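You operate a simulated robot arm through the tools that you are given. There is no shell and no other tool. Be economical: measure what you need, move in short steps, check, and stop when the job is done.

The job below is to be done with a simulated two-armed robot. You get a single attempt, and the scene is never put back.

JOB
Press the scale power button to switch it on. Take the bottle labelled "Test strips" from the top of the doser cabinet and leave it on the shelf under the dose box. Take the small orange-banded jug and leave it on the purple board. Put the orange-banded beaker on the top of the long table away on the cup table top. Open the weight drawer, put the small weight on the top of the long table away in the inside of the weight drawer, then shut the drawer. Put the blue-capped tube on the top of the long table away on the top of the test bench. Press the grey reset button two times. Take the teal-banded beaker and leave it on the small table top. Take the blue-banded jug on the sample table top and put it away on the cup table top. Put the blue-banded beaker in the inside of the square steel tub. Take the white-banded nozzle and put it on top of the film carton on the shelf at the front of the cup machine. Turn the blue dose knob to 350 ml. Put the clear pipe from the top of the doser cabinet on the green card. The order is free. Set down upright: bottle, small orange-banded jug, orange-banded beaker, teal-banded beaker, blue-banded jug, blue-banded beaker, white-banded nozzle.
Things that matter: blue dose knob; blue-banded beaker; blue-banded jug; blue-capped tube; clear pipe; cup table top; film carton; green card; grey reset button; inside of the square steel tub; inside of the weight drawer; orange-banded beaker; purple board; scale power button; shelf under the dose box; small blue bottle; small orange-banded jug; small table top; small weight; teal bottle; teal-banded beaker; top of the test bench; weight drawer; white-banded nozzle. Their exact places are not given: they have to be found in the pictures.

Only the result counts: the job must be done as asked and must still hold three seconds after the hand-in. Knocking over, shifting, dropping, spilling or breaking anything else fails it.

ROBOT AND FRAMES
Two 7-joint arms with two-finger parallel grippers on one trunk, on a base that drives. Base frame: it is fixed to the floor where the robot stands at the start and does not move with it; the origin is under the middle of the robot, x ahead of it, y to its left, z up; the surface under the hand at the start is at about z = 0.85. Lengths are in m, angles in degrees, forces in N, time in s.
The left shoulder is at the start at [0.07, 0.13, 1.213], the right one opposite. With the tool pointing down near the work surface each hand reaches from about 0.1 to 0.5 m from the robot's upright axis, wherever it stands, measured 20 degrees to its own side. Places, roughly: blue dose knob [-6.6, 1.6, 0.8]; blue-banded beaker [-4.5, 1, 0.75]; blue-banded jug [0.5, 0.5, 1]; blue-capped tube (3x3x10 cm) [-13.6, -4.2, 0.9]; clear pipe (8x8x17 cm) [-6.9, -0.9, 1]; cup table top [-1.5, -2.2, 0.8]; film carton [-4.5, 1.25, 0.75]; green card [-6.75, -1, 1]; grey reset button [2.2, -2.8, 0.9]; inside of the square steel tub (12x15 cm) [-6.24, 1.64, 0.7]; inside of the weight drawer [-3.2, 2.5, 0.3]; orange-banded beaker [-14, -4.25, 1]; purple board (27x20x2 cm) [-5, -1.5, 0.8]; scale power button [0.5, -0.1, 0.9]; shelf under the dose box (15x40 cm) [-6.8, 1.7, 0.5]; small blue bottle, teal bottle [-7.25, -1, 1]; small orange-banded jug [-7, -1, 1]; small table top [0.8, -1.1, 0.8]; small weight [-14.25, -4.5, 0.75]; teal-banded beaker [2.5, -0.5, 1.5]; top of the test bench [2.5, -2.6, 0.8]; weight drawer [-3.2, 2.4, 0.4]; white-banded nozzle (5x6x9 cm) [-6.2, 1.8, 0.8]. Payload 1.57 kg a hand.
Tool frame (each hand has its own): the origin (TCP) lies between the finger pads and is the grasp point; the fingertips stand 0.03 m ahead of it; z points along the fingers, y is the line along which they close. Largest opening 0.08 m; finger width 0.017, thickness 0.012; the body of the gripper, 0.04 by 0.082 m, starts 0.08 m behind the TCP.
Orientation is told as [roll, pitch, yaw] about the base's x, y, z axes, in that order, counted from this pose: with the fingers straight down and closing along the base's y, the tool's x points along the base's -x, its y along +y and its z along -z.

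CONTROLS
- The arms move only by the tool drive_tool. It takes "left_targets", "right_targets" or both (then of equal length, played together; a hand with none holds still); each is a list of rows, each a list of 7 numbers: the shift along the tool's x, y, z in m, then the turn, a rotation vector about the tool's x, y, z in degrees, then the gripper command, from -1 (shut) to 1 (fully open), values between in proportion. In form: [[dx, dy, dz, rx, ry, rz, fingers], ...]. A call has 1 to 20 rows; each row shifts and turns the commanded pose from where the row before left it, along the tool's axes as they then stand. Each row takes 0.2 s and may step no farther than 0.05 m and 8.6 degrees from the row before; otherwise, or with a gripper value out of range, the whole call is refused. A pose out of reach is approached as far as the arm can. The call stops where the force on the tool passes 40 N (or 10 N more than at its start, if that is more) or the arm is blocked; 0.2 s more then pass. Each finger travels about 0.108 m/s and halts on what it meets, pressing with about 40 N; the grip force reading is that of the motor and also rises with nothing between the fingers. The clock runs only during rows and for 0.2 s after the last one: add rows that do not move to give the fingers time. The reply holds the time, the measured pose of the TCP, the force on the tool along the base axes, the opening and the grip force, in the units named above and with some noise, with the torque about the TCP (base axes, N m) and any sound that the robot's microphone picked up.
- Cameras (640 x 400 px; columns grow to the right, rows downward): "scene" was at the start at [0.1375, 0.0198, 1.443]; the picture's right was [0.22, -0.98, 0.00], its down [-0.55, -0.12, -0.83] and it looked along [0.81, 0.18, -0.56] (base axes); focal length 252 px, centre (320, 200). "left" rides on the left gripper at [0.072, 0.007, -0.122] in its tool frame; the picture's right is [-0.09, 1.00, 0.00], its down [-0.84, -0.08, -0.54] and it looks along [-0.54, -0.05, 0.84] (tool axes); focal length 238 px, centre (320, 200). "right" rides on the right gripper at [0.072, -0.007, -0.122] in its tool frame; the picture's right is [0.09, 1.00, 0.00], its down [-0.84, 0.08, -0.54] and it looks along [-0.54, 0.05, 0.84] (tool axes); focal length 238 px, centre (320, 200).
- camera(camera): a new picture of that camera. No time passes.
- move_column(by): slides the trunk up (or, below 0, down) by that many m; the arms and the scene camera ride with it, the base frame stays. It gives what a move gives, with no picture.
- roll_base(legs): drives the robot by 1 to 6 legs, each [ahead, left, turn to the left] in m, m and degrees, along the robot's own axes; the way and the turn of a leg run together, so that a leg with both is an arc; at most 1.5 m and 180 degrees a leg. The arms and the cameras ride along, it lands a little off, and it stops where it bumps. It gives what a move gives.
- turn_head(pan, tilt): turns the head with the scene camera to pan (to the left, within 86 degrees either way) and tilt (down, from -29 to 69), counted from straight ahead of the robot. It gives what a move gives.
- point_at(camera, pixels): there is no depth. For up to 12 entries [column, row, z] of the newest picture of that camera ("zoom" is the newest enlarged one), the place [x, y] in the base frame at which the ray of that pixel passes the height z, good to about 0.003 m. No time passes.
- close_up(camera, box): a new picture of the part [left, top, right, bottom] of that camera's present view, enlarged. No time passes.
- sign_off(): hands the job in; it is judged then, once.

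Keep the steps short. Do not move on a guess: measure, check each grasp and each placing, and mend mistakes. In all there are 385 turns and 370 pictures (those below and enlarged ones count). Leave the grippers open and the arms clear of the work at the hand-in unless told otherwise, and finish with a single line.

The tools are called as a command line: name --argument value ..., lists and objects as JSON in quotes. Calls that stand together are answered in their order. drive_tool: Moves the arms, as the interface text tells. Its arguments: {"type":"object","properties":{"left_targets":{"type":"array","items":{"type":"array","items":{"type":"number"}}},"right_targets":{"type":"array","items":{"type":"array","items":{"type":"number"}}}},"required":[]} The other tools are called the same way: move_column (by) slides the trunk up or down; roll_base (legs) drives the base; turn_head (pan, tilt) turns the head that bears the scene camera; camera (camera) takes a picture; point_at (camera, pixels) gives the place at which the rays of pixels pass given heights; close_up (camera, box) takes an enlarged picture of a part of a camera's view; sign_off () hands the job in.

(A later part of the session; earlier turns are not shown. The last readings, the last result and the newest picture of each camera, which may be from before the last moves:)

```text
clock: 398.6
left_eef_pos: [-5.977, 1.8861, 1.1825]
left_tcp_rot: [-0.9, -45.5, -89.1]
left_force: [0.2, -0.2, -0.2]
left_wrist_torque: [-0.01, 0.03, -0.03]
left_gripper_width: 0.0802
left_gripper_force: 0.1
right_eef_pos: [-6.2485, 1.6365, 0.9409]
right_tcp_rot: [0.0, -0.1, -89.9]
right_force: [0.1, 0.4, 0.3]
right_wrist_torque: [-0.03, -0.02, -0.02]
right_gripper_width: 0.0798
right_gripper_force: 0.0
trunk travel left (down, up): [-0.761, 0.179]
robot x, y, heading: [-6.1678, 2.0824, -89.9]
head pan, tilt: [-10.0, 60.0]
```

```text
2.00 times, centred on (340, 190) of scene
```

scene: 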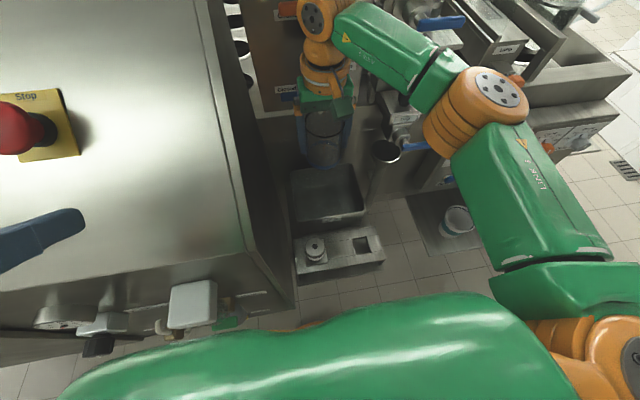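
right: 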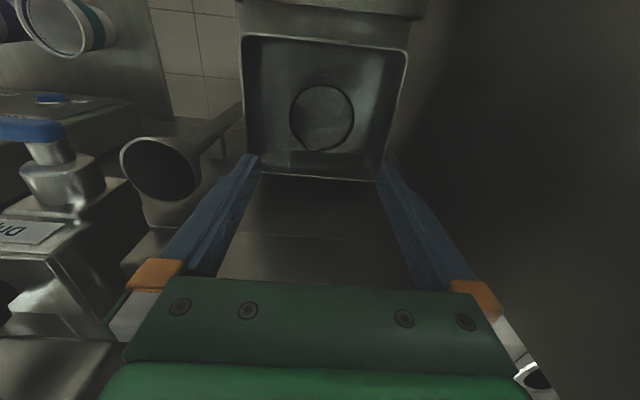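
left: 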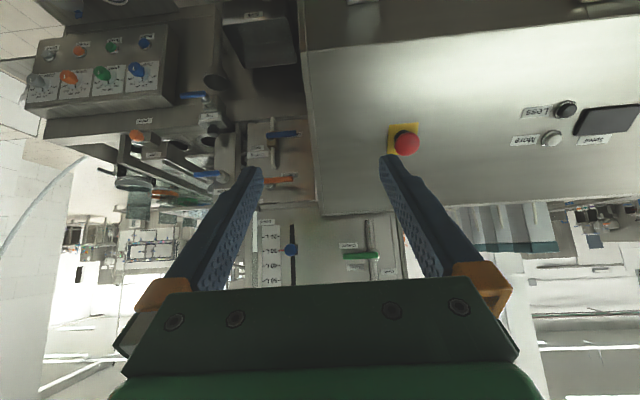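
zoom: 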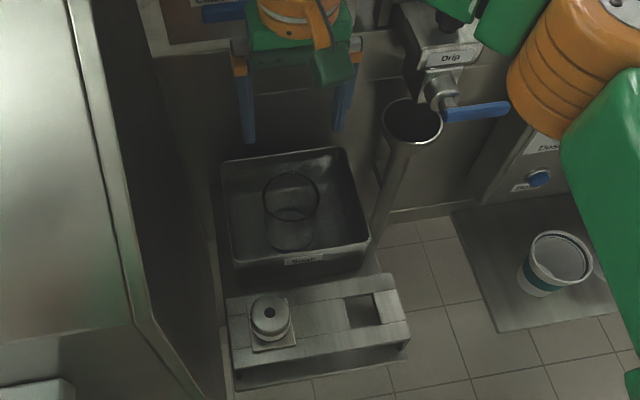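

Beaker upright in the tub. Retract the right hand, and shift right to see the dose box.

drive_tool --right_targets '[[0, 0, -0.04, 0, 0, 0, 1], [0.02, 0, -0.04, 0, 0, 0, 1], [0.04, 0, -0.02, 0, 0, 0, 1], [0.045, 0, 0, 0, 0, 0, 1], [0.045, 0, 0, 0, 0, 0, 1], [0.045, 0, 0, 0, 0, 0, 1]]'

roll_base --legs '[[-0.08, 0, 0], [0, -0.3, 0]]'

turn_head --pan -12 --tilt 55

camera --camera "scene"

camera --camera "right"

```text
clock: 400.0
left_eef_pos: [-5.9784, 1.8872, 1.183]
left_tcp_rot: [-1.1, -45.6, -89.1]
left_force: [0.8, -0.1, -0.6]
left_wrist_torque: [-0.02, 0.02, 0.02]
left_gripper_width: 0.0799
left_gripper_force: 0.1
right_eef_pos: [-6.2481, 1.8344, 1.0389]
right_tcp_rot: [0.0, -0.2, -90.1]
right_force: [0.5, 0.3, -0.1]
right_wrist_torque: [0.01, 0.0, 0.0]
right_gripper_width: 0.0799
right_gripper_force: 0.0
trunk travel left (down, up): [-0.761, 0.179]
robot x, y, heading: [-6.1628, 2.0827, -90.0]
head pan, tilt: [-10.0, 60.0]
```

```text
clock: 402.7
left_eef_pos: [-6.2767, 1.9642, 1.1833]
left_tcp_rot: [-1.1, -45.5, -89.1]
left_force: [-0.5, 0.3, -0.9]
left_wrist_torque: [0.01, 0.01, 0.01]
left_gripper_width: 0.0799
left_gripper_force: 0.0
right_eef_pos: [-6.5479, 1.912, 1.0385]
right_tcp_rot: [0.0, -0.1, -90.0]
right_force: [0.3, -0.3, -0.4]
right_wrist_torque: [0.02, 0.03, 0.01]
right_gripper_width: 0.08
right_gripper_force: 0.1
trunk travel left (down, up): [-0.761, 0.179]
robot x, y, heading: [-6.4701, 2.1645, -89.7]
head pan, tilt: [-10.0, 60.0]
```

```text
clock: 403.4
left_eef_pos: [-6.2803, 1.9637, 1.1819]
left_tcp_rot: [-1.0, -45.6, -89.3]
left_force: [-0.6, 0.0, -0.5]
left_wrist_torque: [0.0, 0.02, 0.01]
left_gripper_width: 0.0799
left_gripper_force: 0.1
right_eef_pos: [-6.5494, 1.9126, 1.0386]
right_tcp_rot: [0.1, -0.2, -90.2]
right_force: [-0.2, 0.0, -0.6]
right_wrist_torque: [-0.01, 0.01, 0.01]
right_gripper_width: 0.0801
right_gripper_force: 0.2
trunk travel left (down, up): [-0.761, 0.179]
robot x, y, heading: [-6.4671, 2.1603, -90.0]
head pan, tilt: [-12.0, 55.0]
```

```text
229 pictures are left
```

scene: 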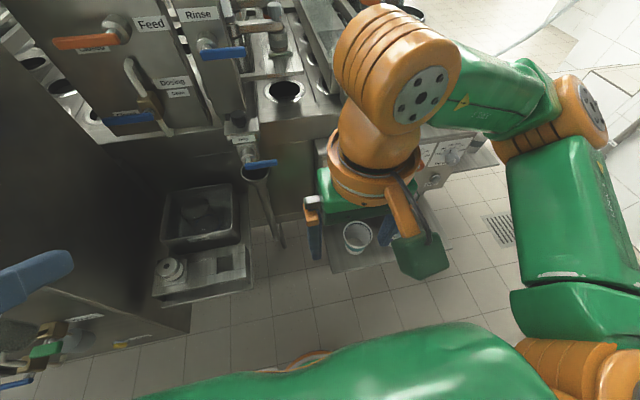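

```text
228 pictures are left
```

right: 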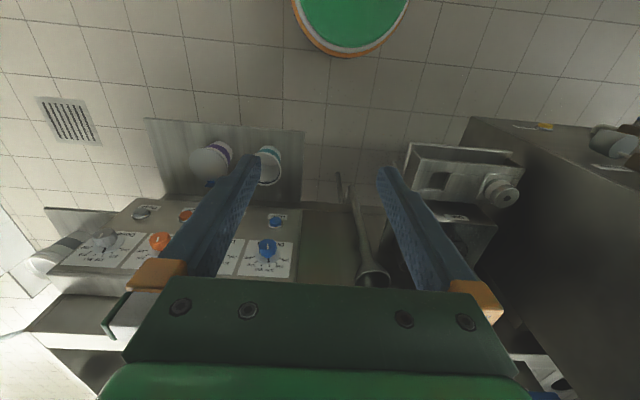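

close_up --camera "right" --box '[220, 200, 320, 290]'

drive_tool --right_targets '[[0.03, 0, 0, 0, 0, 0, 1], [0.03, -0.03, 0, 0, 0, 0, 1], [0, -0.03, 0, 0, 0, 0, 1], [0, -0.03, 0, 0, 0, 0, 1], [0, -0.03, 0, 0, 0, 0, 1]]'

close_up --camera "right" --box '[260, 180, 460, 300]'

camera --camera "scene"

```text
4.44 times, centred on (270, 245) of right
```

zoom: 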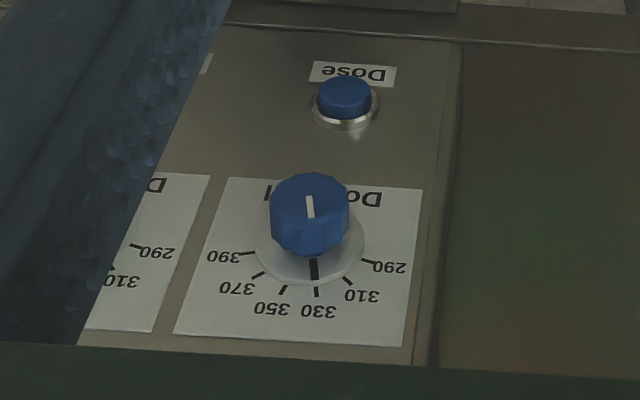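

```text
clock: 403.9
left_eef_pos: [-6.2812, 1.9656, 1.1828]
left_tcp_rot: [-1.0, -45.5, -89.3]
left_force: [-0.3, -0.6, -0.3]
left_wrist_torque: [0.01, -0.03, 0.05]
left_gripper_width: 0.0797
left_gripper_force: 0.0
right_eef_pos: [-6.5674, 1.9564, 1.0405]
right_tcp_rot: [0.4, -0.7, -92.7]
right_force: [-17.4, -69.8, -3.1]
right_wrist_torque: [9.11, -2.41, 1.37]
right_gripper_width: 0.0801
right_gripper_force: 0.1
trunk travel left (down, up): [-0.761, 0.179]
robot x, y, heading: [-6.4692, 2.162, -90.0]
head pan, tilt: [-12.0, 55.0]
stopped in row 2 (right hand): the force on the tool passed its limit at 220 N (the readings are from after the stop); the commanded pose is now the measured one
```

```text
3.20 times, centred on (360, 240) of right
```

zoom: 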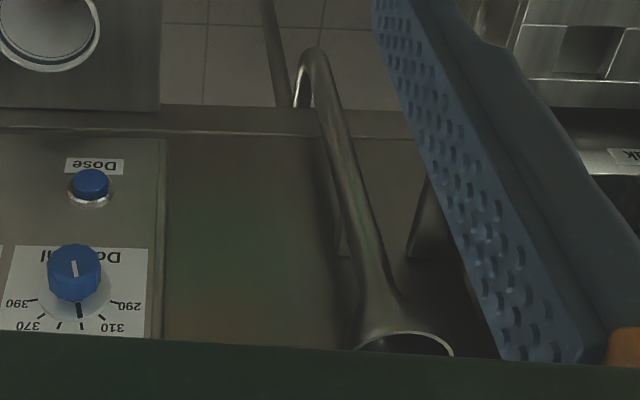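

```text
225 pictures are left
```

scene: 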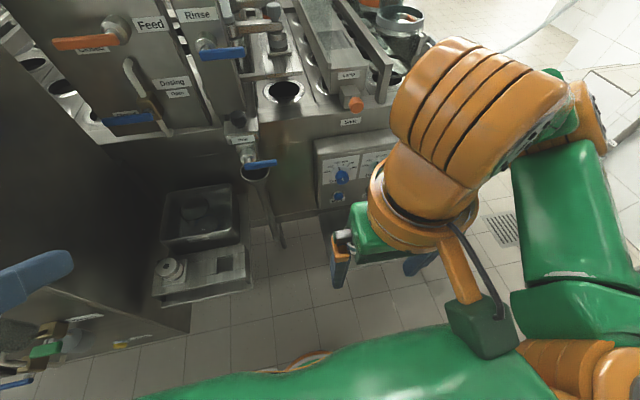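

The right hand came too close to the robot's own body. Move it forward again, then strafe right so the left (pitched) hand faces the knob.

drive_tool --right_targets '[[-0.03, 0, 0, 0, 0, 2.5, 1], [-0.02, 0, -0.03, 0, 0, 0, 1], [0, 0, -0.04, 0, 0, 0, 1]]'

roll_base --legs '[[0, -0.3, 0]]'

turn_head --pan 10 --tilt 55

camera --camera "scene"

camera --camera "left"

```text
clock: 404.8
left_eef_pos: [-6.2789, 1.9663, 1.1822]
left_tcp_rot: [-1.0, -45.6, -89.1]
left_force: [-0.4, -0.2, 0.2]
left_wrist_torque: [0.03, -0.02, 0.02]
left_gripper_width: 0.0801
left_gripper_force: 0.1
right_eef_pos: [-6.5698, 1.9078, 1.113]
right_tcp_rot: [0.5, -0.7, -95.0]
right_force: [0.0, 0.2, 0.4]
right_wrist_torque: [0.01, 0.02, 0.01]
right_gripper_width: 0.0799
right_gripper_force: 0.1
trunk travel left (down, up): [-0.761, 0.179]
robot x, y, heading: [-6.4638, 2.1633, -90.0]
head pan, tilt: [-12.0, 55.0]
```

```text
clock: 406.8
left_eef_pos: [-6.5775, 1.9642, 1.1825]
left_tcp_rot: [-1.0, -45.6, -88.9]
left_force: [-0.1, 1.1, -0.2]
left_wrist_torque: [-0.03, 0.03, 0.0]
left_gripper_width: 0.0802
left_gripper_force: 0.0
right_eef_pos: [-6.8669, 1.9063, 1.1114]
right_tcp_rot: [0.6, -0.5, -94.8]
right_force: [0.8, 0.4, 0.1]
right_wrist_torque: [-0.01, -0.01, 0.01]
right_gripper_width: 0.08
right_gripper_force: 0.0
trunk travel left (down, up): [-0.761, 0.179]
robot x, y, heading: [-6.7654, 2.1567, -90.0]
head pan, tilt: [-12.0, 55.0]
```

```text
clock: 407.7
left_eef_pos: [-6.5792, 1.9637, 1.1827]
left_tcp_rot: [-1.0, -45.5, -89.0]
left_force: [0.3, 0.4, -0.1]
left_wrist_torque: [0.03, -0.03, 0.0]
left_gripper_width: 0.0803
left_gripper_force: 0.0
right_eef_pos: [-6.8707, 1.9053, 1.1124]
right_tcp_rot: [0.6, -0.5, -94.9]
right_force: [-0.3, 0.4, 0.0]
right_wrist_torque: [0.01, -0.01, -0.02]
right_gripper_width: 0.08
right_gripper_force: 0.0
trunk travel left (down, up): [-0.761, 0.179]
robot x, y, heading: [-6.7635, 2.1637, -89.9]
head pan, tilt: [10.0, 55.0]
```

```text
224 pictures are left
```

scene: 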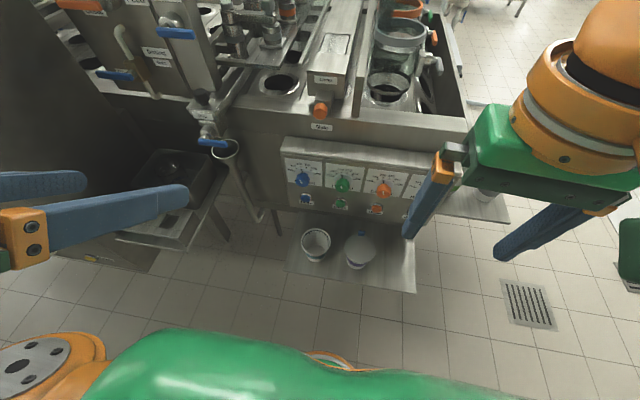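

```text
223 pictures are left
```

left: 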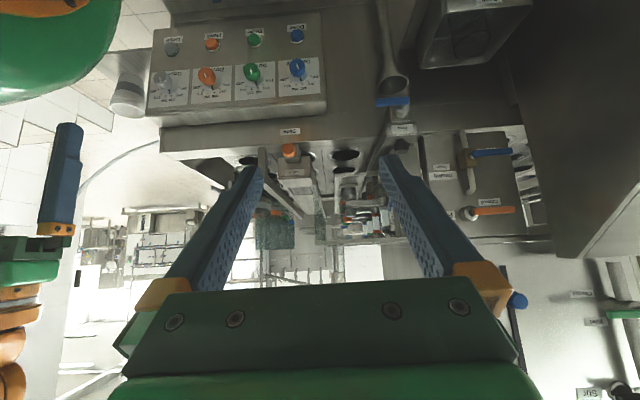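

close_up --camera "scene" --box '[270, 130, 370, 220]'

close_up --camera "left" --box '[230, 10, 340, 110]'

point_at --camera "scene" --pixels '[[303, 180, 0.8], [303, 180, 0.83], [303, 180, 0.86], [305, 199, 0.75], [305, 199, 0.8]]'

point_at --camera "left" --pixels '[[298, 68, 0.8], [298, 68, 0.83], [298, 68, 0.86], [297, 35, 0.75], [297, 35, 0.8]]'

```text
4.44 times, centred on (320, 175) of scene
```

zoom: 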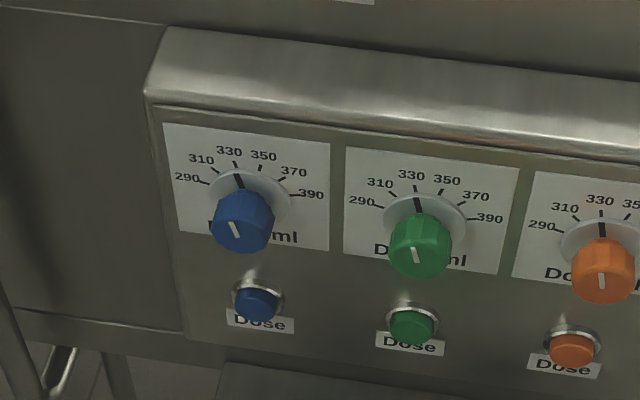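

```text
4.00 times, centred on (285, 60) of left
```

zoom: 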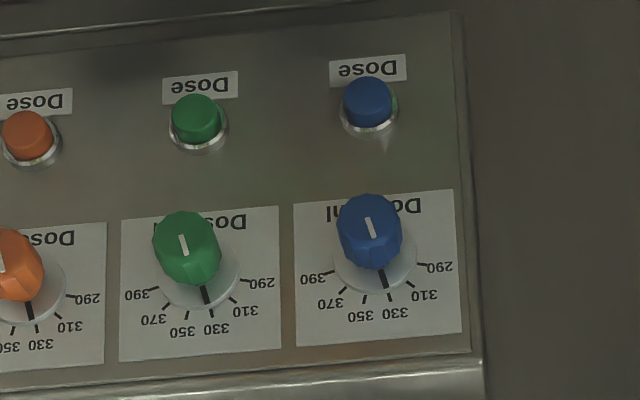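

```text
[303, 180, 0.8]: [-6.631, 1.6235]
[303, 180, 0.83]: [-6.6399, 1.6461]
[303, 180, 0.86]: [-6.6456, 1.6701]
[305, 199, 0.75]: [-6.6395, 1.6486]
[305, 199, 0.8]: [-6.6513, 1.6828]
```

```text
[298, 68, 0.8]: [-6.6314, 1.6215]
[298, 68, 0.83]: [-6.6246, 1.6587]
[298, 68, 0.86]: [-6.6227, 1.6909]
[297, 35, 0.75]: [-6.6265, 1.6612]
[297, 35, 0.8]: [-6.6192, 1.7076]
```

point_at --camera "scene" --pixels '[[284.6, 157.4, 0.8], [284.6, 157.4, 0.85], [288.5, 183.3, 0.7], [288.5, 183.3, 0.75], [288.5, 183.3, 0.8], [322.3, 161.5, 0.8], [322.3, 161.5, 0.85], [322.3, 186.3, 0.75], [322.3, 186.3, 0.8]]'

point_at --camera "left" --pixels '[[320.75, 93.25, 0.8], [320.75, 93.25, 0.85], [318, 57.5, 0.7], [318, 57.5, 0.75], [318, 57.5, 0.8], [279.25, 96.75, 0.8], [279.25, 96.75, 0.85], [278.5, 61.25, 0.75], [278.5, 61.25, 0.8]]'

```text
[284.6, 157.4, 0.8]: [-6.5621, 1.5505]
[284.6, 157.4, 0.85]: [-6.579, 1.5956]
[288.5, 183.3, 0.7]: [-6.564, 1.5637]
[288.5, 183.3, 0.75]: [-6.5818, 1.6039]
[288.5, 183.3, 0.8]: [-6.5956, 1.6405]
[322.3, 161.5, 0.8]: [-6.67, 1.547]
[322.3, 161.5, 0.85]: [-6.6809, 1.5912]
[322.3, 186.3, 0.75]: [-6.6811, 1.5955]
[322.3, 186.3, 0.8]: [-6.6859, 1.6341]
```

```text
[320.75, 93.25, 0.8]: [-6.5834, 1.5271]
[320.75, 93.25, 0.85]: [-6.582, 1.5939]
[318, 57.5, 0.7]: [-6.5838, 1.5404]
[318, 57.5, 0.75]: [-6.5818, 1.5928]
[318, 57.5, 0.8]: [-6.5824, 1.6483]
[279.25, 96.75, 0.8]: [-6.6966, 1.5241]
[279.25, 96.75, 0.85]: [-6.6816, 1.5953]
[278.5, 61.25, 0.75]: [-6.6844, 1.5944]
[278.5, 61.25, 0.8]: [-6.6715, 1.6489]
```

The panel is vertical (y≈1.597); knob tip at (-6.631,1.6225,0.80), pointing at 330. The tool must point horizontally along -y. Use the right hand: back the base off, extend and pitch the hand 90°.

roll_base --legs '[[-0.32, 0, 0], [0, 0.22, 0]]'

drive_tool --right_targets '[[-0.04, 0, 0, 0, 0, 4.9, 1], [-0.04, 0, 0, 0, 0, 0, 1], [-0.04, 0, 0, 0, 0, 0, 1], [-0.04, 0, 0, 0, 0, 0, 1], [-0.04, 0, 0, 0, 0, 0, 1], [0, 0, 0, 0, -8.2, 0, 1], [0, 0, 0, 0, -8.2, 0, 1], [0, 0, 0, 0, -8.2, 0, 1], [0, 0, 0, 0, -8.2, 0, 1], [0, 0, 0, 0, -8.2, 0, 1], [0, 0, 0, 0, -8.2, 0, 1], [0, 0, 0, 0, -8.2, 0, 1], [0, 0, 0, 0, -8.2, 0, 1], [0, 0, 0, 0, -8.2, 0, 1], [0, 0, 0, 0, -8.2, 0, 1], [0, 0, 0, 0, -7.5, 0, 1], [0, 0, 0, 0, 0, 0, 1]]'

camera --camera "scene"

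camera --camera "right"

```text
clock: 411.1
left_eef_pos: [-6.3641, 2.2869, 1.1823]
left_tcp_rot: [-0.8, -45.5, -89.5]
left_force: [-0.5, 0.2, 0.0]
left_wrist_torque: [-0.01, -0.02, 0.01]
left_gripper_width: 0.08
left_gripper_force: 0.0
right_eef_pos: [-6.6543, 2.2297, 1.1115]
right_tcp_rot: [0.7, -0.6, -95.2]
right_force: [-0.2, -0.1, 0.0]
right_wrist_torque: [-0.02, -0.01, 0.0]
right_gripper_width: 0.0801
right_gripper_force: 0.1
trunk travel left (down, up): [-0.761, 0.179]
robot x, y, heading: [-6.5469, 2.4848, -90.0]
head pan, tilt: [10.0, 55.0]
```

```text
clock: 414.7
left_eef_pos: [-6.3613, 2.2871, 1.1827]
left_tcp_rot: [-1.0, -45.5, -89.4]
left_force: [0.2, -1.1, -0.4]
left_wrist_torque: [-0.01, -0.01, -0.01]
left_gripper_width: 0.08
left_gripper_force: 0.1
right_eef_pos: [-6.6812, 2.0457, 1.1113]
right_tcp_rot: [92.6, -89.4, 167.2]
right_force: [-0.2, 0.3, 0.5]
right_wrist_torque: [0.04, 0.0, 0.01]
right_gripper_width: 0.0801
right_gripper_force: 0.2
right hand out of reach, approached as far as the arm can: row 5
trunk travel left (down, up): [-0.761, 0.179]
robot x, y, heading: [-6.5476, 2.4856, -90.1]
head pan, tilt: [10.0, 55.0]
```

```text
220 pictures are left
```

scene: 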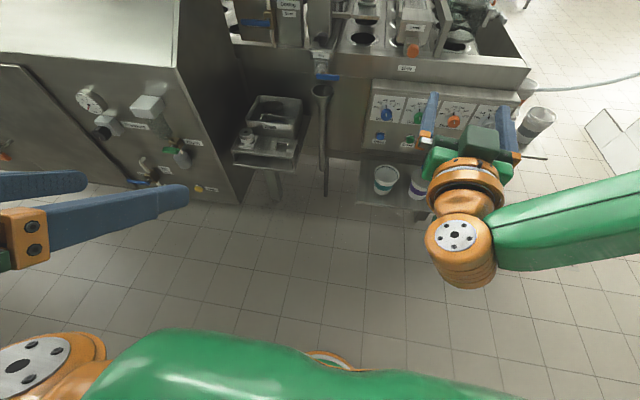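

```text
219 pictures are left
```

right: 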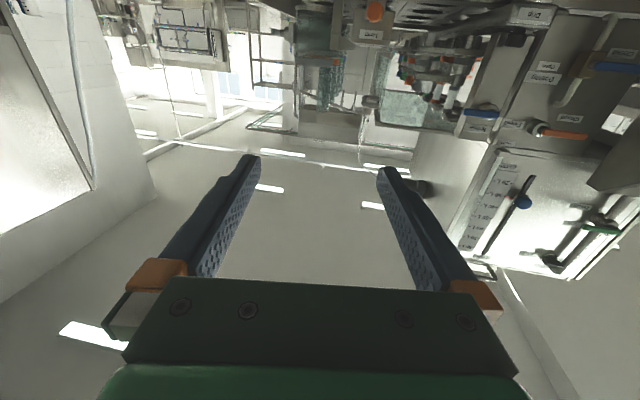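

Correct the yaw by +10°, and lower toward z=0.80.

drive_tool --right_targets '[[0, 0, 0, -5, 0, 0, 1], [0, 0, 0, -5.1, 0, 0, 1], [0.04, 0.012, 0, 0, 0, 0, 1], [0.04, 0.012, 0, 0, 0, 0, 1], [0.04, 0.013, 0, 0, 0, 0, 1], [0.04, 0.013, 0, 0, 0, 0, 1], [0, 0, 0, 0, 0, 0, 1]]'

move_column --by -0.15

roll_base --legs '[[0.22, 0, 0]]'

camera --camera "right"

camera --camera "scene"

```text
clock: 416.3
left_eef_pos: [-6.3615, 2.2872, 1.1815]
left_tcp_rot: [-1.0, -45.5, -89.4]
left_force: [0.1, -0.7, 0.4]
left_wrist_torque: [0.0, -0.03, 0.0]
left_gripper_width: 0.0801
left_gripper_force: 0.1
right_eef_pos: [-6.5925, 2.0527, 0.9744]
right_tcp_rot: [85.8, -89.4, -176.0]
right_force: [0.8, 0.2, -0.7]
right_wrist_torque: [-0.01, -0.02, 0.01]
right_gripper_width: 0.08
right_gripper_force: 0.0
right hand out of reach, approached as far as the arm can: row 2, 3, 4, 5, 6
trunk travel left (down, up): [-0.761, 0.179]
robot x, y, heading: [-6.5489, 2.4859, -90.2]
head pan, tilt: [10.0, 55.0]
```

```text
clock: 418.1
left_eef_pos: [-6.3604, 2.2872, 1.0321]
left_tcp_rot: [-1.1, -45.5, -89.4]
left_force: [0.0, 0.6, 0.6]
left_wrist_torque: [-0.02, -0.01, 0.05]
left_gripper_width: 0.0799
left_gripper_force: 0.0
right_eef_pos: [-6.5916, 2.0525, 0.8247]
right_tcp_rot: [84.8, -89.4, -175.0]
right_force: [0.7, -0.6, -0.9]
right_wrist_torque: [0.02, -0.01, 0.01]
right_gripper_width: 0.0804
right_gripper_force: 0.1
trunk travel left (down, up): [-0.611, 0.329]
robot x, y, heading: [-6.5454, 2.4814, -90.3]
head pan, tilt: [10.0, 55.0]
```

```text
clock: 419.7
left_eef_pos: [-6.3641, 2.0679, 1.0326]
left_tcp_rot: [-1.1, -45.5, -89.7]
left_force: [0.4, -0.2, 0.0]
left_wrist_torque: [-0.02, -0.02, -0.01]
left_gripper_width: 0.0797
left_gripper_force: 0.0
right_eef_pos: [-6.5945, 1.8344, 0.8255]
right_tcp_rot: [86.5, -89.4, -177.0]
right_force: [0.5, 0.1, -0.1]
right_wrist_torque: [-0.01, -0.01, 0.01]
right_gripper_width: 0.08
right_gripper_force: 0.0
trunk travel left (down, up): [-0.611, 0.329]
robot x, y, heading: [-6.5484, 2.2675, -90.4]
head pan, tilt: [10.0, 55.0]
```

```text
218 pictures are left
```

right: 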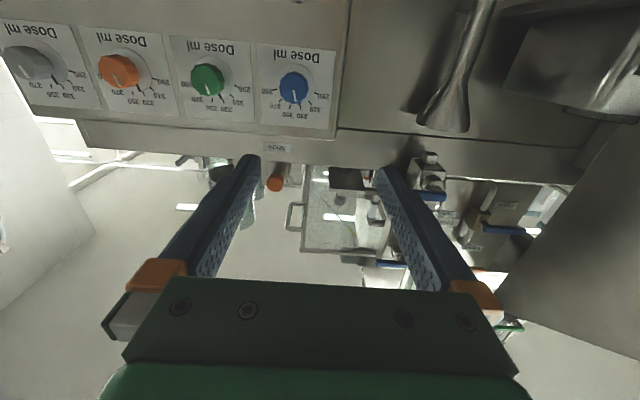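

```text
217 pictures are left
```

scene: 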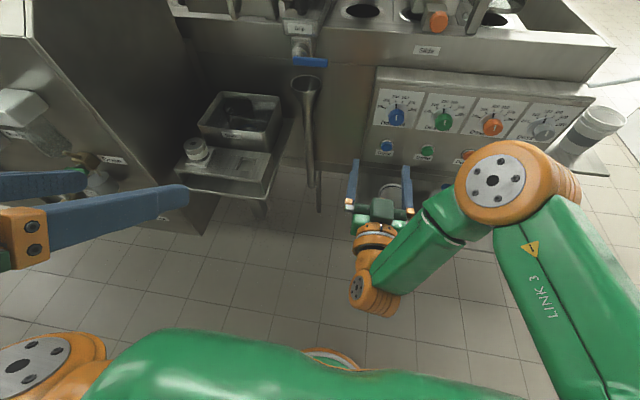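

close_up --camera "right" --box '[240, 30, 360, 150]'

point_at --camera "right" --pixels '[[293, 88, 0.78], [293, 88, 0.79], [293, 88, 0.8], [293, 88, 0.81]]'

point_at --camera "scene" --pixels '[[397, 118, 0.79], [397, 118, 0.8], [397, 118, 0.81]]'

close_up --camera "scene" --box '[360, 70, 460, 170]'

```text
3.33 times, centred on (300, 90) of right
```

zoom: 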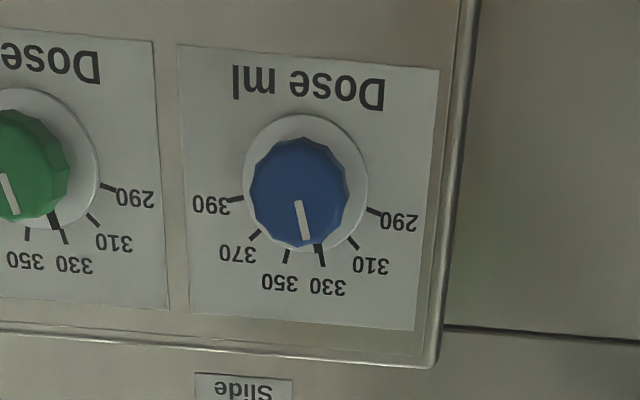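

```text
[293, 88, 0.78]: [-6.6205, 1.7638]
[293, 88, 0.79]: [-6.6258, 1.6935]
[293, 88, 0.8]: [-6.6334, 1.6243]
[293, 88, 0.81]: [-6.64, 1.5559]
```

```text
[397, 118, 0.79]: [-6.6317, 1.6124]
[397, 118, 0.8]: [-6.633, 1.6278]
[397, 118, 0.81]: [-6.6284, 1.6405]
```

```text
4.00 times, centred on (410, 120) of scene
```

zoom: 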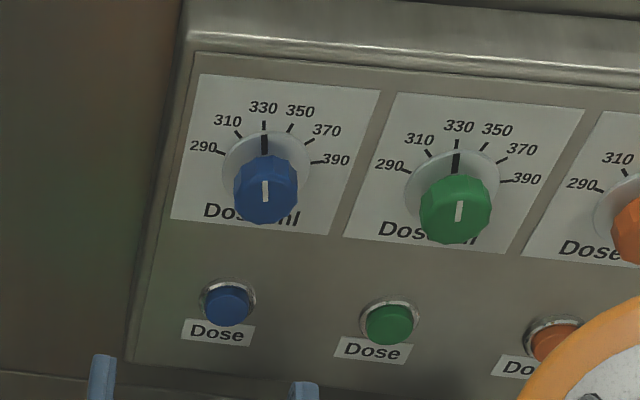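

Knob confirmed at (-6.633,1.624,0.80), pointing at 330. Drive 0.12 closer, align.

roll_base --legs '[[0.12, 0, 0]]'

drive_tool --right_targets '[[0.013, -0.019, 0, 0, 0, 0, 1], [0.0125, -0.019, 0, 0, 0, 0, 1], [0, 0, 0, 0, 0, 0, 1]]'

camera --camera "right"

```text
clock: 421.0
left_eef_pos: [-6.3651, 1.9478, 1.0317]
left_tcp_rot: [-0.9, -45.6, -89.7]
left_force: [0.3, 0.6, -0.2]
left_wrist_torque: [0.03, -0.03, -0.01]
left_gripper_width: 0.0799
left_gripper_force: 0.0
right_eef_pos: [-6.5979, 1.7152, 0.8245]
right_tcp_rot: [87.7, -89.4, -178.5]
right_force: [0.3, 0.3, 0.1]
right_wrist_torque: [0.0, -0.01, 0.0]
right_gripper_width: 0.0802
right_gripper_force: 0.0
trunk travel left (down, up): [-0.611, 0.329]
robot x, y, heading: [-6.5512, 2.1426, -90.7]
head pan, tilt: [10.0, 55.0]
```

```text
clock: 421.8
left_eef_pos: [-6.3662, 1.9469, 1.032]
left_tcp_rot: [-1.0, -45.6, -89.7]
left_force: [0.8, -0.2, 0.2]
left_wrist_torque: [0.03, 0.01, 0.0]
left_gripper_width: 0.0798
left_gripper_force: 0.0
right_eef_pos: [-6.6023, 1.722, 0.8251]
right_tcp_rot: [73.1, -89.4, -163.8]
right_force: [-0.2, 0.7, 0.7]
right_wrist_torque: [-0.01, 0.01, 0.0]
right_gripper_width: 0.0799
right_gripper_force: 0.0
right hand out of reach, approached as far as the arm can: row 1, 2
trunk travel left (down, up): [-0.611, 0.329]
robot x, y, heading: [-6.5539, 2.1491, -90.5]
head pan, tilt: [10.0, 55.0]
```

```text
214 pictures are left
```

right: 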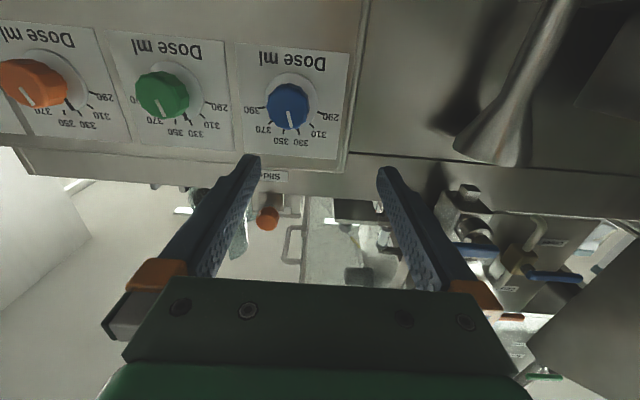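

The wrist seems too close to the body. Back the base 0.15 and extend the arm instead.

roll_base --legs '[[-0.15, 0, 0]]'

drive_tool --right_targets '[[0, 0, 0.035, 0, 0, 0, 1], [0, 0, 0.035, 0, 0, 0, 1], [0, 0, 0.035, 0, 0, 0, 1], [0.008, -0.01, 0.03, 0, 0, 0, 1], [0.008, -0.01, 0, 0, 0, 0, 1], [0.008, -0.01, 0, 0, 0, 0, 1], [0, 0, 0, 0, 0, 0, 1]]'

camera --camera "right"

```text
clock: 423.1
left_eef_pos: [-6.3653, 2.0958, 1.0312]
left_tcp_rot: [-1.0, -45.4, -89.8]
left_force: [0.0, 0.5, -0.4]
left_wrist_torque: [0.02, 0.0, -0.01]
left_gripper_width: 0.08
left_gripper_force: 0.0
right_eef_pos: [-6.6007, 1.8696, 0.8246]
right_tcp_rot: [69.9, -89.4, -160.6]
right_force: [0.0, -0.2, 0.7]
right_wrist_torque: [0.0, 0.03, 0.02]
right_gripper_width: 0.0799
right_gripper_force: 0.0
trunk travel left (down, up): [-0.611, 0.329]
robot x, y, heading: [-6.5472, 2.2939, -90.5]
head pan, tilt: [10.0, 55.0]
```

```text
clock: 424.7
left_eef_pos: [-6.3649, 2.0944, 1.0314]
left_tcp_rot: [-1.1, -45.6, -89.9]
left_force: [0.0, 0.1, -0.8]
left_wrist_torque: [0.02, 0.01, 0.01]
left_gripper_width: 0.0799
left_gripper_force: 0.0
right_eef_pos: [-6.5769, 1.751, 0.846]
right_tcp_rot: [54.6, -89.3, -145.9]
right_force: [0.4, -0.2, -0.1]
right_wrist_torque: [0.0, -0.02, -0.05]
right_gripper_width: 0.08
right_gripper_force: 0.1
right hand out of reach, approached as far as the arm can: row 1, 2, 3, 4, 5, 6
trunk travel left (down, up): [-0.611, 0.329]
robot x, y, heading: [-6.5488, 2.2946, -90.5]
head pan, tilt: [10.0, 55.0]
```

```text
213 pictures are left
```

right: 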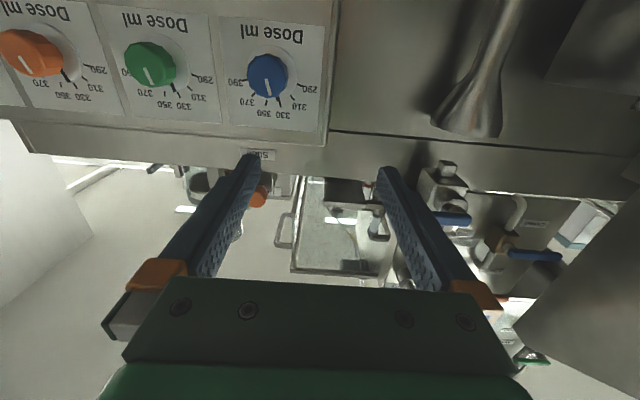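

Forward-pointing worked at shoulder level; so raise the hand 0.14 and lower the column 0.16.

drive_tool --right_targets '[[-0.03, 0, -0.03, 0, 0, 0, 1], [-0.04, 0, -0.03, 0, 0, 0, 1], [-0.04, -0.01, 0, 0, 0, 0, 1], [-0.03, -0.02, 0, 0, 0, 0, 1], [0, -0.025, 0, 0, 0, 0, 1], [0, 0, 0, 0, 0, 0, 1]]'

move_column --by -0.18

camera --camera "right"

```text
clock: 426.1
left_eef_pos: [-6.3628, 2.0954, 1.0315]
left_tcp_rot: [-1.0, -45.5, -89.9]
left_force: [1.0, 0.2, -0.1]
left_wrist_torque: [-0.02, -0.03, -0.02]
left_gripper_width: 0.0799
left_gripper_force: 0.1
right_eef_pos: [-6.6342, 1.8111, 0.984]
right_tcp_rot: [73.6, -89.4, -164.4]
right_force: [-0.9, 0.3, 0.2]
right_wrist_torque: [-0.02, -0.03, -0.03]
right_gripper_width: 0.08
right_gripper_force: 0.0
trunk travel left (down, up): [-0.611, 0.329]
robot x, y, heading: [-6.5483, 2.295, -90.7]
head pan, tilt: [10.0, 55.0]
```

```text
clock: 428.1
left_eef_pos: [-6.3644, 2.0947, 0.8521]
left_tcp_rot: [-0.9, -45.5, -89.9]
left_force: [1.1, 0.5, 0.5]
left_wrist_torque: [-0.02, 0.0, -0.02]
left_gripper_width: 0.0801
left_gripper_force: 0.0
right_eef_pos: [-6.6345, 1.8113, 0.8051]
right_tcp_rot: [73.9, -89.5, -164.7]
right_force: [0.2, 0.3, 0.0]
right_wrist_torque: [-0.01, 0.0, 0.0]
right_gripper_width: 0.0802
right_gripper_force: 0.0
trunk travel left (down, up): [-0.431, 0.509]
robot x, y, heading: [-6.5452, 2.2964, -90.7]
head pan, tilt: [10.0, 55.0]
```

```text
212 pictures are left
```

right: 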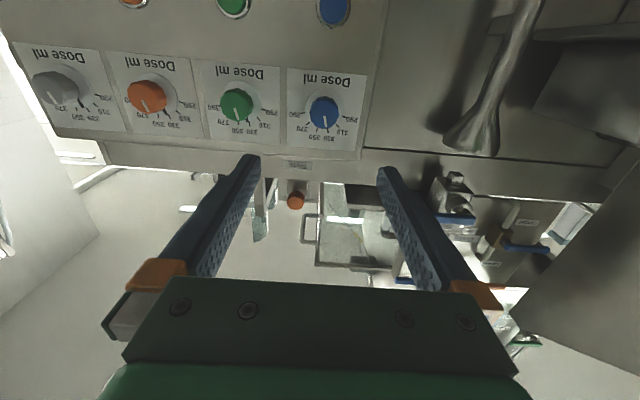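

Aligned now. Drive 0.12 ahead and lower 5 mm.

roll_base --legs '[[0.11, 0, 0.5]]'

drive_tool --right_targets '[[0.004, 0, 0, 0, 0, 0, 1], [0, 0, 0, 0, 0, 0, 1]]'

camera --camera "right"

```text
clock: 429.3
left_eef_pos: [-6.366, 1.9845, 0.8522]
left_tcp_rot: [-1.0, -45.5, -89.6]
left_force: [-1.1, -0.1, -0.1]
left_wrist_torque: [0.03, 0.0, -0.01]
left_gripper_width: 0.0801
left_gripper_force: 0.0
right_eef_pos: [-6.6329, 1.6989, 0.8031]
right_tcp_rot: [71.3, -89.4, -161.8]
right_force: [-0.2, 0.1, -0.4]
right_wrist_torque: [0.02, -0.01, -0.02]
right_gripper_width: 0.0801
right_gripper_force: 0.0
trunk travel left (down, up): [-0.431, 0.509]
robot x, y, heading: [-6.5526, 2.1846, -90.6]
head pan, tilt: [10.0, 55.0]
```

```text
clock: 429.9
left_eef_pos: [-6.3634, 1.9852, 0.8527]
left_tcp_rot: [-1.0, -45.4, -89.6]
left_force: [-0.7, -0.9, -0.2]
left_wrist_torque: [0.01, -0.02, -0.03]
left_gripper_width: 0.0799
left_gripper_force: 0.1
right_eef_pos: [-6.6328, 1.7004, 0.7999]
right_tcp_rot: [73.9, -89.4, -164.4]
right_force: [1.0, -0.3, -0.4]
right_wrist_torque: [0.02, 0.01, 0.03]
right_gripper_width: 0.08
right_gripper_force: 0.1
trunk travel left (down, up): [-0.431, 0.509]
robot x, y, heading: [-6.5507, 2.1848, -90.4]
head pan, tilt: [10.0, 55.0]
```

```text
211 pictures are left
```

right: 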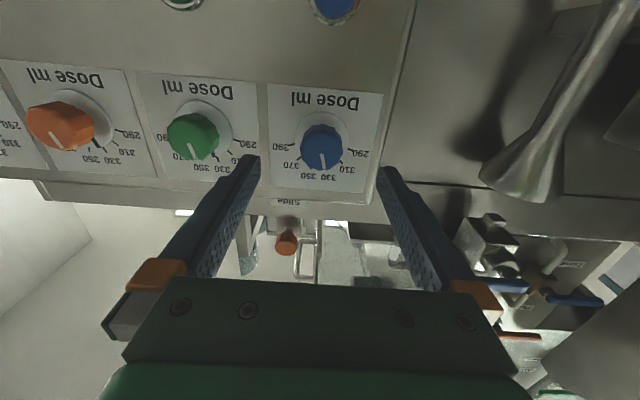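

Knob dead-centre. Advance 6 cm and grip.

drive_tool --right_targets '[[0, 0, 0.025, 0, 0, 0, 1], [0, 0, 0.025, 0, 0, 0, 1], [0, 0, 0.01, 0, 0, 0, 1], [0, 0, 0, 0, 0, 0, 1]]'

camera --camera "right"

```text
clock: 430.9
left_eef_pos: [-6.3639, 1.9852, 0.8525]
left_tcp_rot: [-0.9, -45.6, -89.6]
left_force: [0.2, 0.1, 0.0]
left_wrist_torque: [0.04, -0.01, 0.04]
left_gripper_width: 0.0802
left_gripper_force: 0.1
right_eef_pos: [-6.6323, 1.6387, 0.7992]
right_tcp_rot: [72.9, -89.4, -163.5]
right_force: [0.1, -0.3, 0.0]
right_wrist_torque: [-0.01, -0.01, 0.01]
right_gripper_width: 0.0799
right_gripper_force: 0.1
trunk travel left (down, up): [-0.431, 0.509]
robot x, y, heading: [-6.5465, 2.1857, -90.3]
head pan, tilt: [10.0, 55.0]
```

```text
210 pictures are left
```

right: 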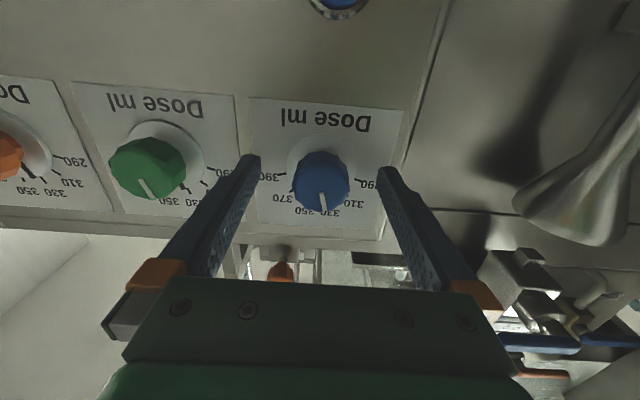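

Close on the knob, then turn +28° in steps.

drive_tool --right_targets '[[0, 0, 0, 0, 0, 0, 0], [0, 0, 0, 0, 0, 0, -1], [0, 0, 0, 0, 0, 0, -1], [0, 0, 0, 0, 0, 7, -1], [0, 0, 0, 0, 0, 7, -1], [0, 0, 0, 0, 0, 7, -1], [0, 0, 0, 0, 0, 7, -1], [0, 0, 0, 0, 0, 0, -1]]'

close_up --camera "right" --box '[240, 110, 400, 240]'

close_up --camera "scene" --box '[350, 0, 530, 130]'

```text
clock: 432.7
left_eef_pos: [-6.3615, 1.9849, 0.8511]
left_tcp_rot: [-1.2, -45.6, -89.4]
left_force: [0.0, 0.0, 0.2]
left_wrist_torque: [0.03, 0.02, 0.02]
left_gripper_width: 0.0802
left_gripper_force: 0.0
right_eef_pos: [-6.6312, 1.639, 0.7986]
right_tcp_rot: [89.3, -61.5, -179.8]
right_force: [8.6, 9.0, -9.5]
right_wrist_torque: [0.18, 0.01, 0.87]
right_gripper_width: 0.035
right_gripper_force: 42.4
trunk travel left (down, up): [-0.431, 0.509]
robot x, y, heading: [-6.5492, 2.1813, -90.2]
head pan, tilt: [10.0, 55.0]
```

```text
3.08 times, centred on (320, 175) of right
```

zoom: 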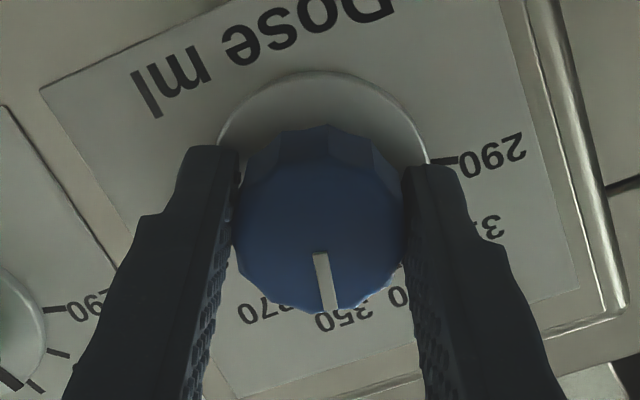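

```text
3.08 times, centred on (440, 65) of scene
```

zoom: 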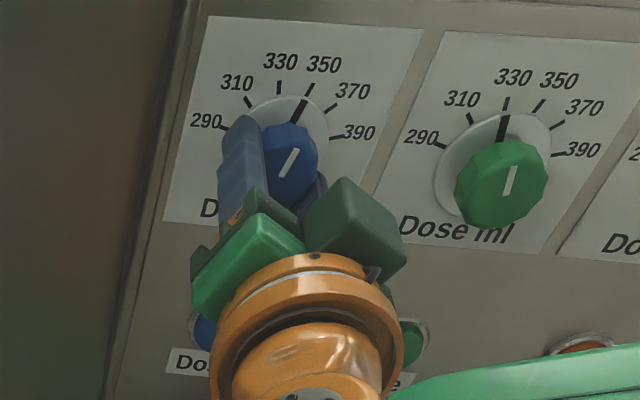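

close_up --camera "scene" --box '[410, 5, 470, 60]'

```text
7.27 times, centred on (440, 32) of scene
```

zoom: 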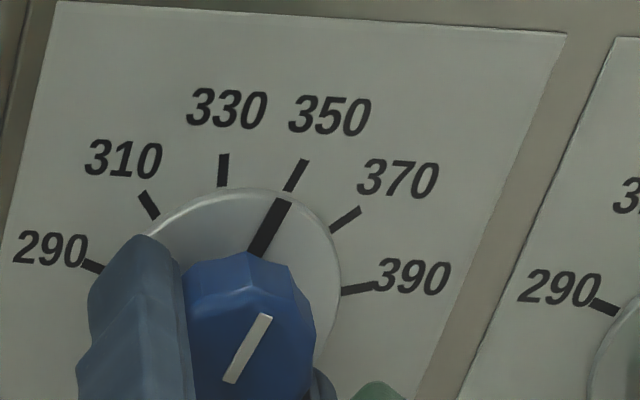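

Pointer aligned with the 350 tick. Release and retreat.

drive_tool --right_targets '[[0, 0, 0, 0, 0, 0, 0.2], [0, 0, 0, 0, 0, 0, 1], [0, 0, 0, 0, 0, 0, 1], [0, 0, -0.03, 0, 0, 0, 1], [0, 0, -0.03, 0, 0, 0, 1]]'

roll_base --legs '[[-0.25, 0, 0]]'

close_up --camera "scene" --box '[360, 40, 480, 140]'

```text
clock: 433.9
left_eef_pos: [-6.3649, 1.985, 0.8522]
left_tcp_rot: [-0.9, -45.6, -89.6]
left_force: [0.5, 0.9, 0.2]
left_wrist_torque: [0.01, 0.02, 0.0]
left_gripper_width: 0.0803
left_gripper_force: 0.1
right_eef_pos: [-6.633, 1.7004, 0.7997]
right_tcp_rot: [89.7, -61.4, 179.6]
right_force: [1.0, 0.3, -0.4]
right_wrist_torque: [-0.03, -0.02, 0.03]
right_gripper_width: 0.08
right_gripper_force: 0.0
trunk travel left (down, up): [-0.431, 0.509]
robot x, y, heading: [-6.5493, 2.1814, -90.6]
head pan, tilt: [10.0, 55.0]
```

```text
clock: 435.8
left_eef_pos: [-6.363, 2.2391, 0.8515]
left_tcp_rot: [-1.1, -45.5, -89.5]
left_force: [0.1, 0.5, -0.2]
left_wrist_torque: [0.03, 0.02, -0.02]
left_gripper_width: 0.08
left_gripper_force: 0.1
right_eef_pos: [-6.6316, 1.9542, 0.8003]
right_tcp_rot: [89.7, -61.5, 179.9]
right_force: [-0.1, 1.0, 0.5]
right_wrist_torque: [0.01, 0.02, 0.0]
right_gripper_width: 0.0798
right_gripper_force: 0.0
trunk travel left (down, up): [-0.431, 0.509]
robot x, y, heading: [-6.5477, 2.4358, -90.4]
head pan, tilt: [10.0, 55.0]
```

```text
4.00 times, centred on (420, 90) of scene
```

zoom: 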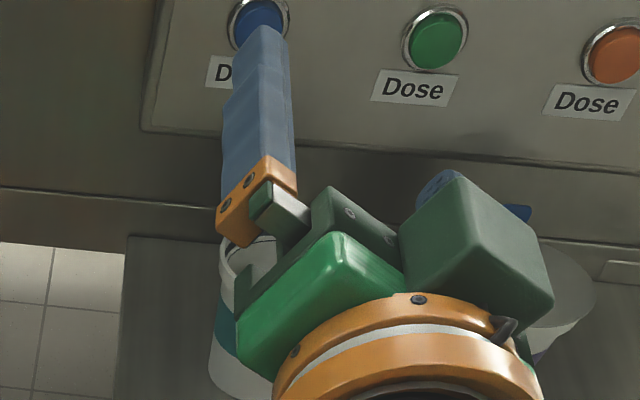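

Now the nozzle: look at it closely.

turn_head --pan 15 --tilt 40

camera --camera "scene"

camera --camera "left"

```text
clock: 436.6
left_eef_pos: [-6.3613, 2.2383, 0.8509]
left_tcp_rot: [-1.0, -45.5, -89.5]
left_force: [0.2, -0.3, -0.1]
left_wrist_torque: [-0.02, 0.01, 0.03]
left_gripper_width: 0.0801
left_gripper_force: 0.0
right_eef_pos: [-6.6306, 1.9539, 0.7996]
right_tcp_rot: [89.5, -61.4, 179.9]
right_force: [0.5, -1.0, 0.3]
right_wrist_torque: [0.03, 0.0, -0.01]
right_gripper_width: 0.08
right_gripper_force: 0.1
trunk travel left (down, up): [-0.431, 0.509]
robot x, y, heading: [-6.5483, 2.4378, -90.4]
head pan, tilt: [15.0, 40.0]
```

```text
205 pictures are left
```

scene: 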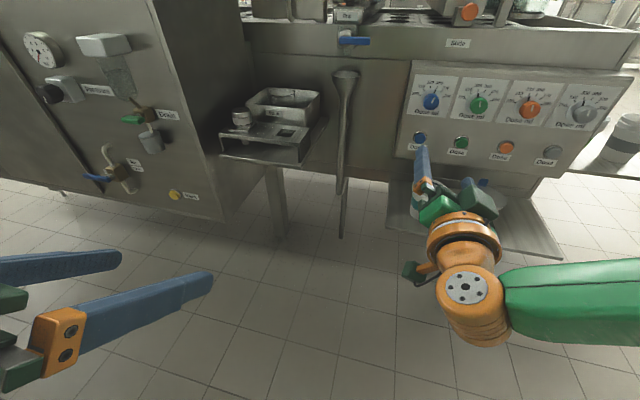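

```text
204 pictures are left
```

left: 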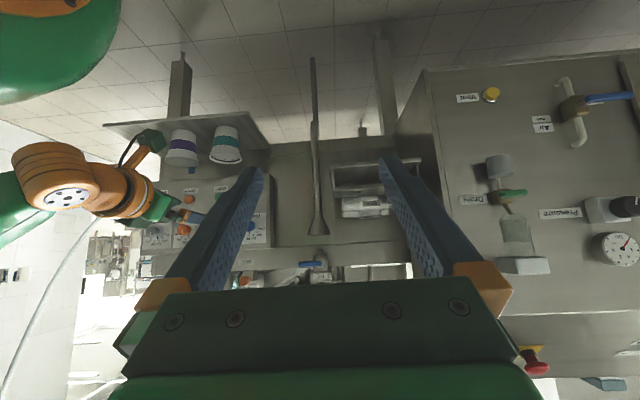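

close_up --camera "scene" --box '[210, 70, 340, 190]'

close_up --camera "scene" --box '[400, 60, 500, 150]'

```text
3.33 times, centred on (275, 130) of scene
```

zoom: 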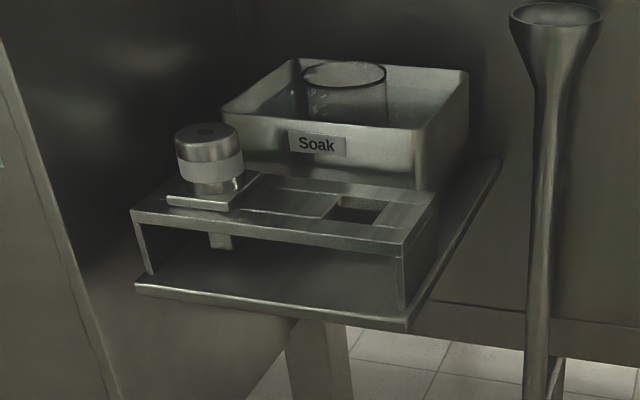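

```text
4.44 times, centred on (450, 105) of scene
```

zoom: 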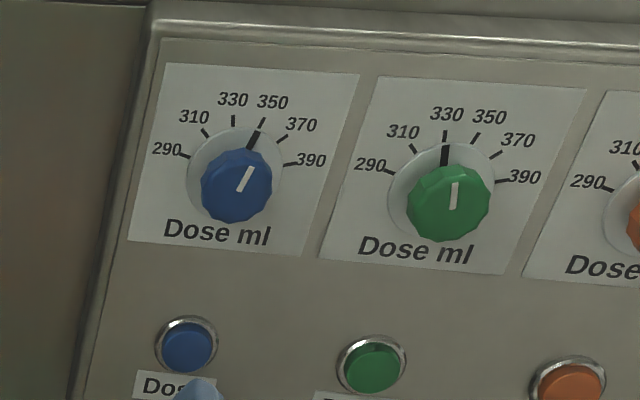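

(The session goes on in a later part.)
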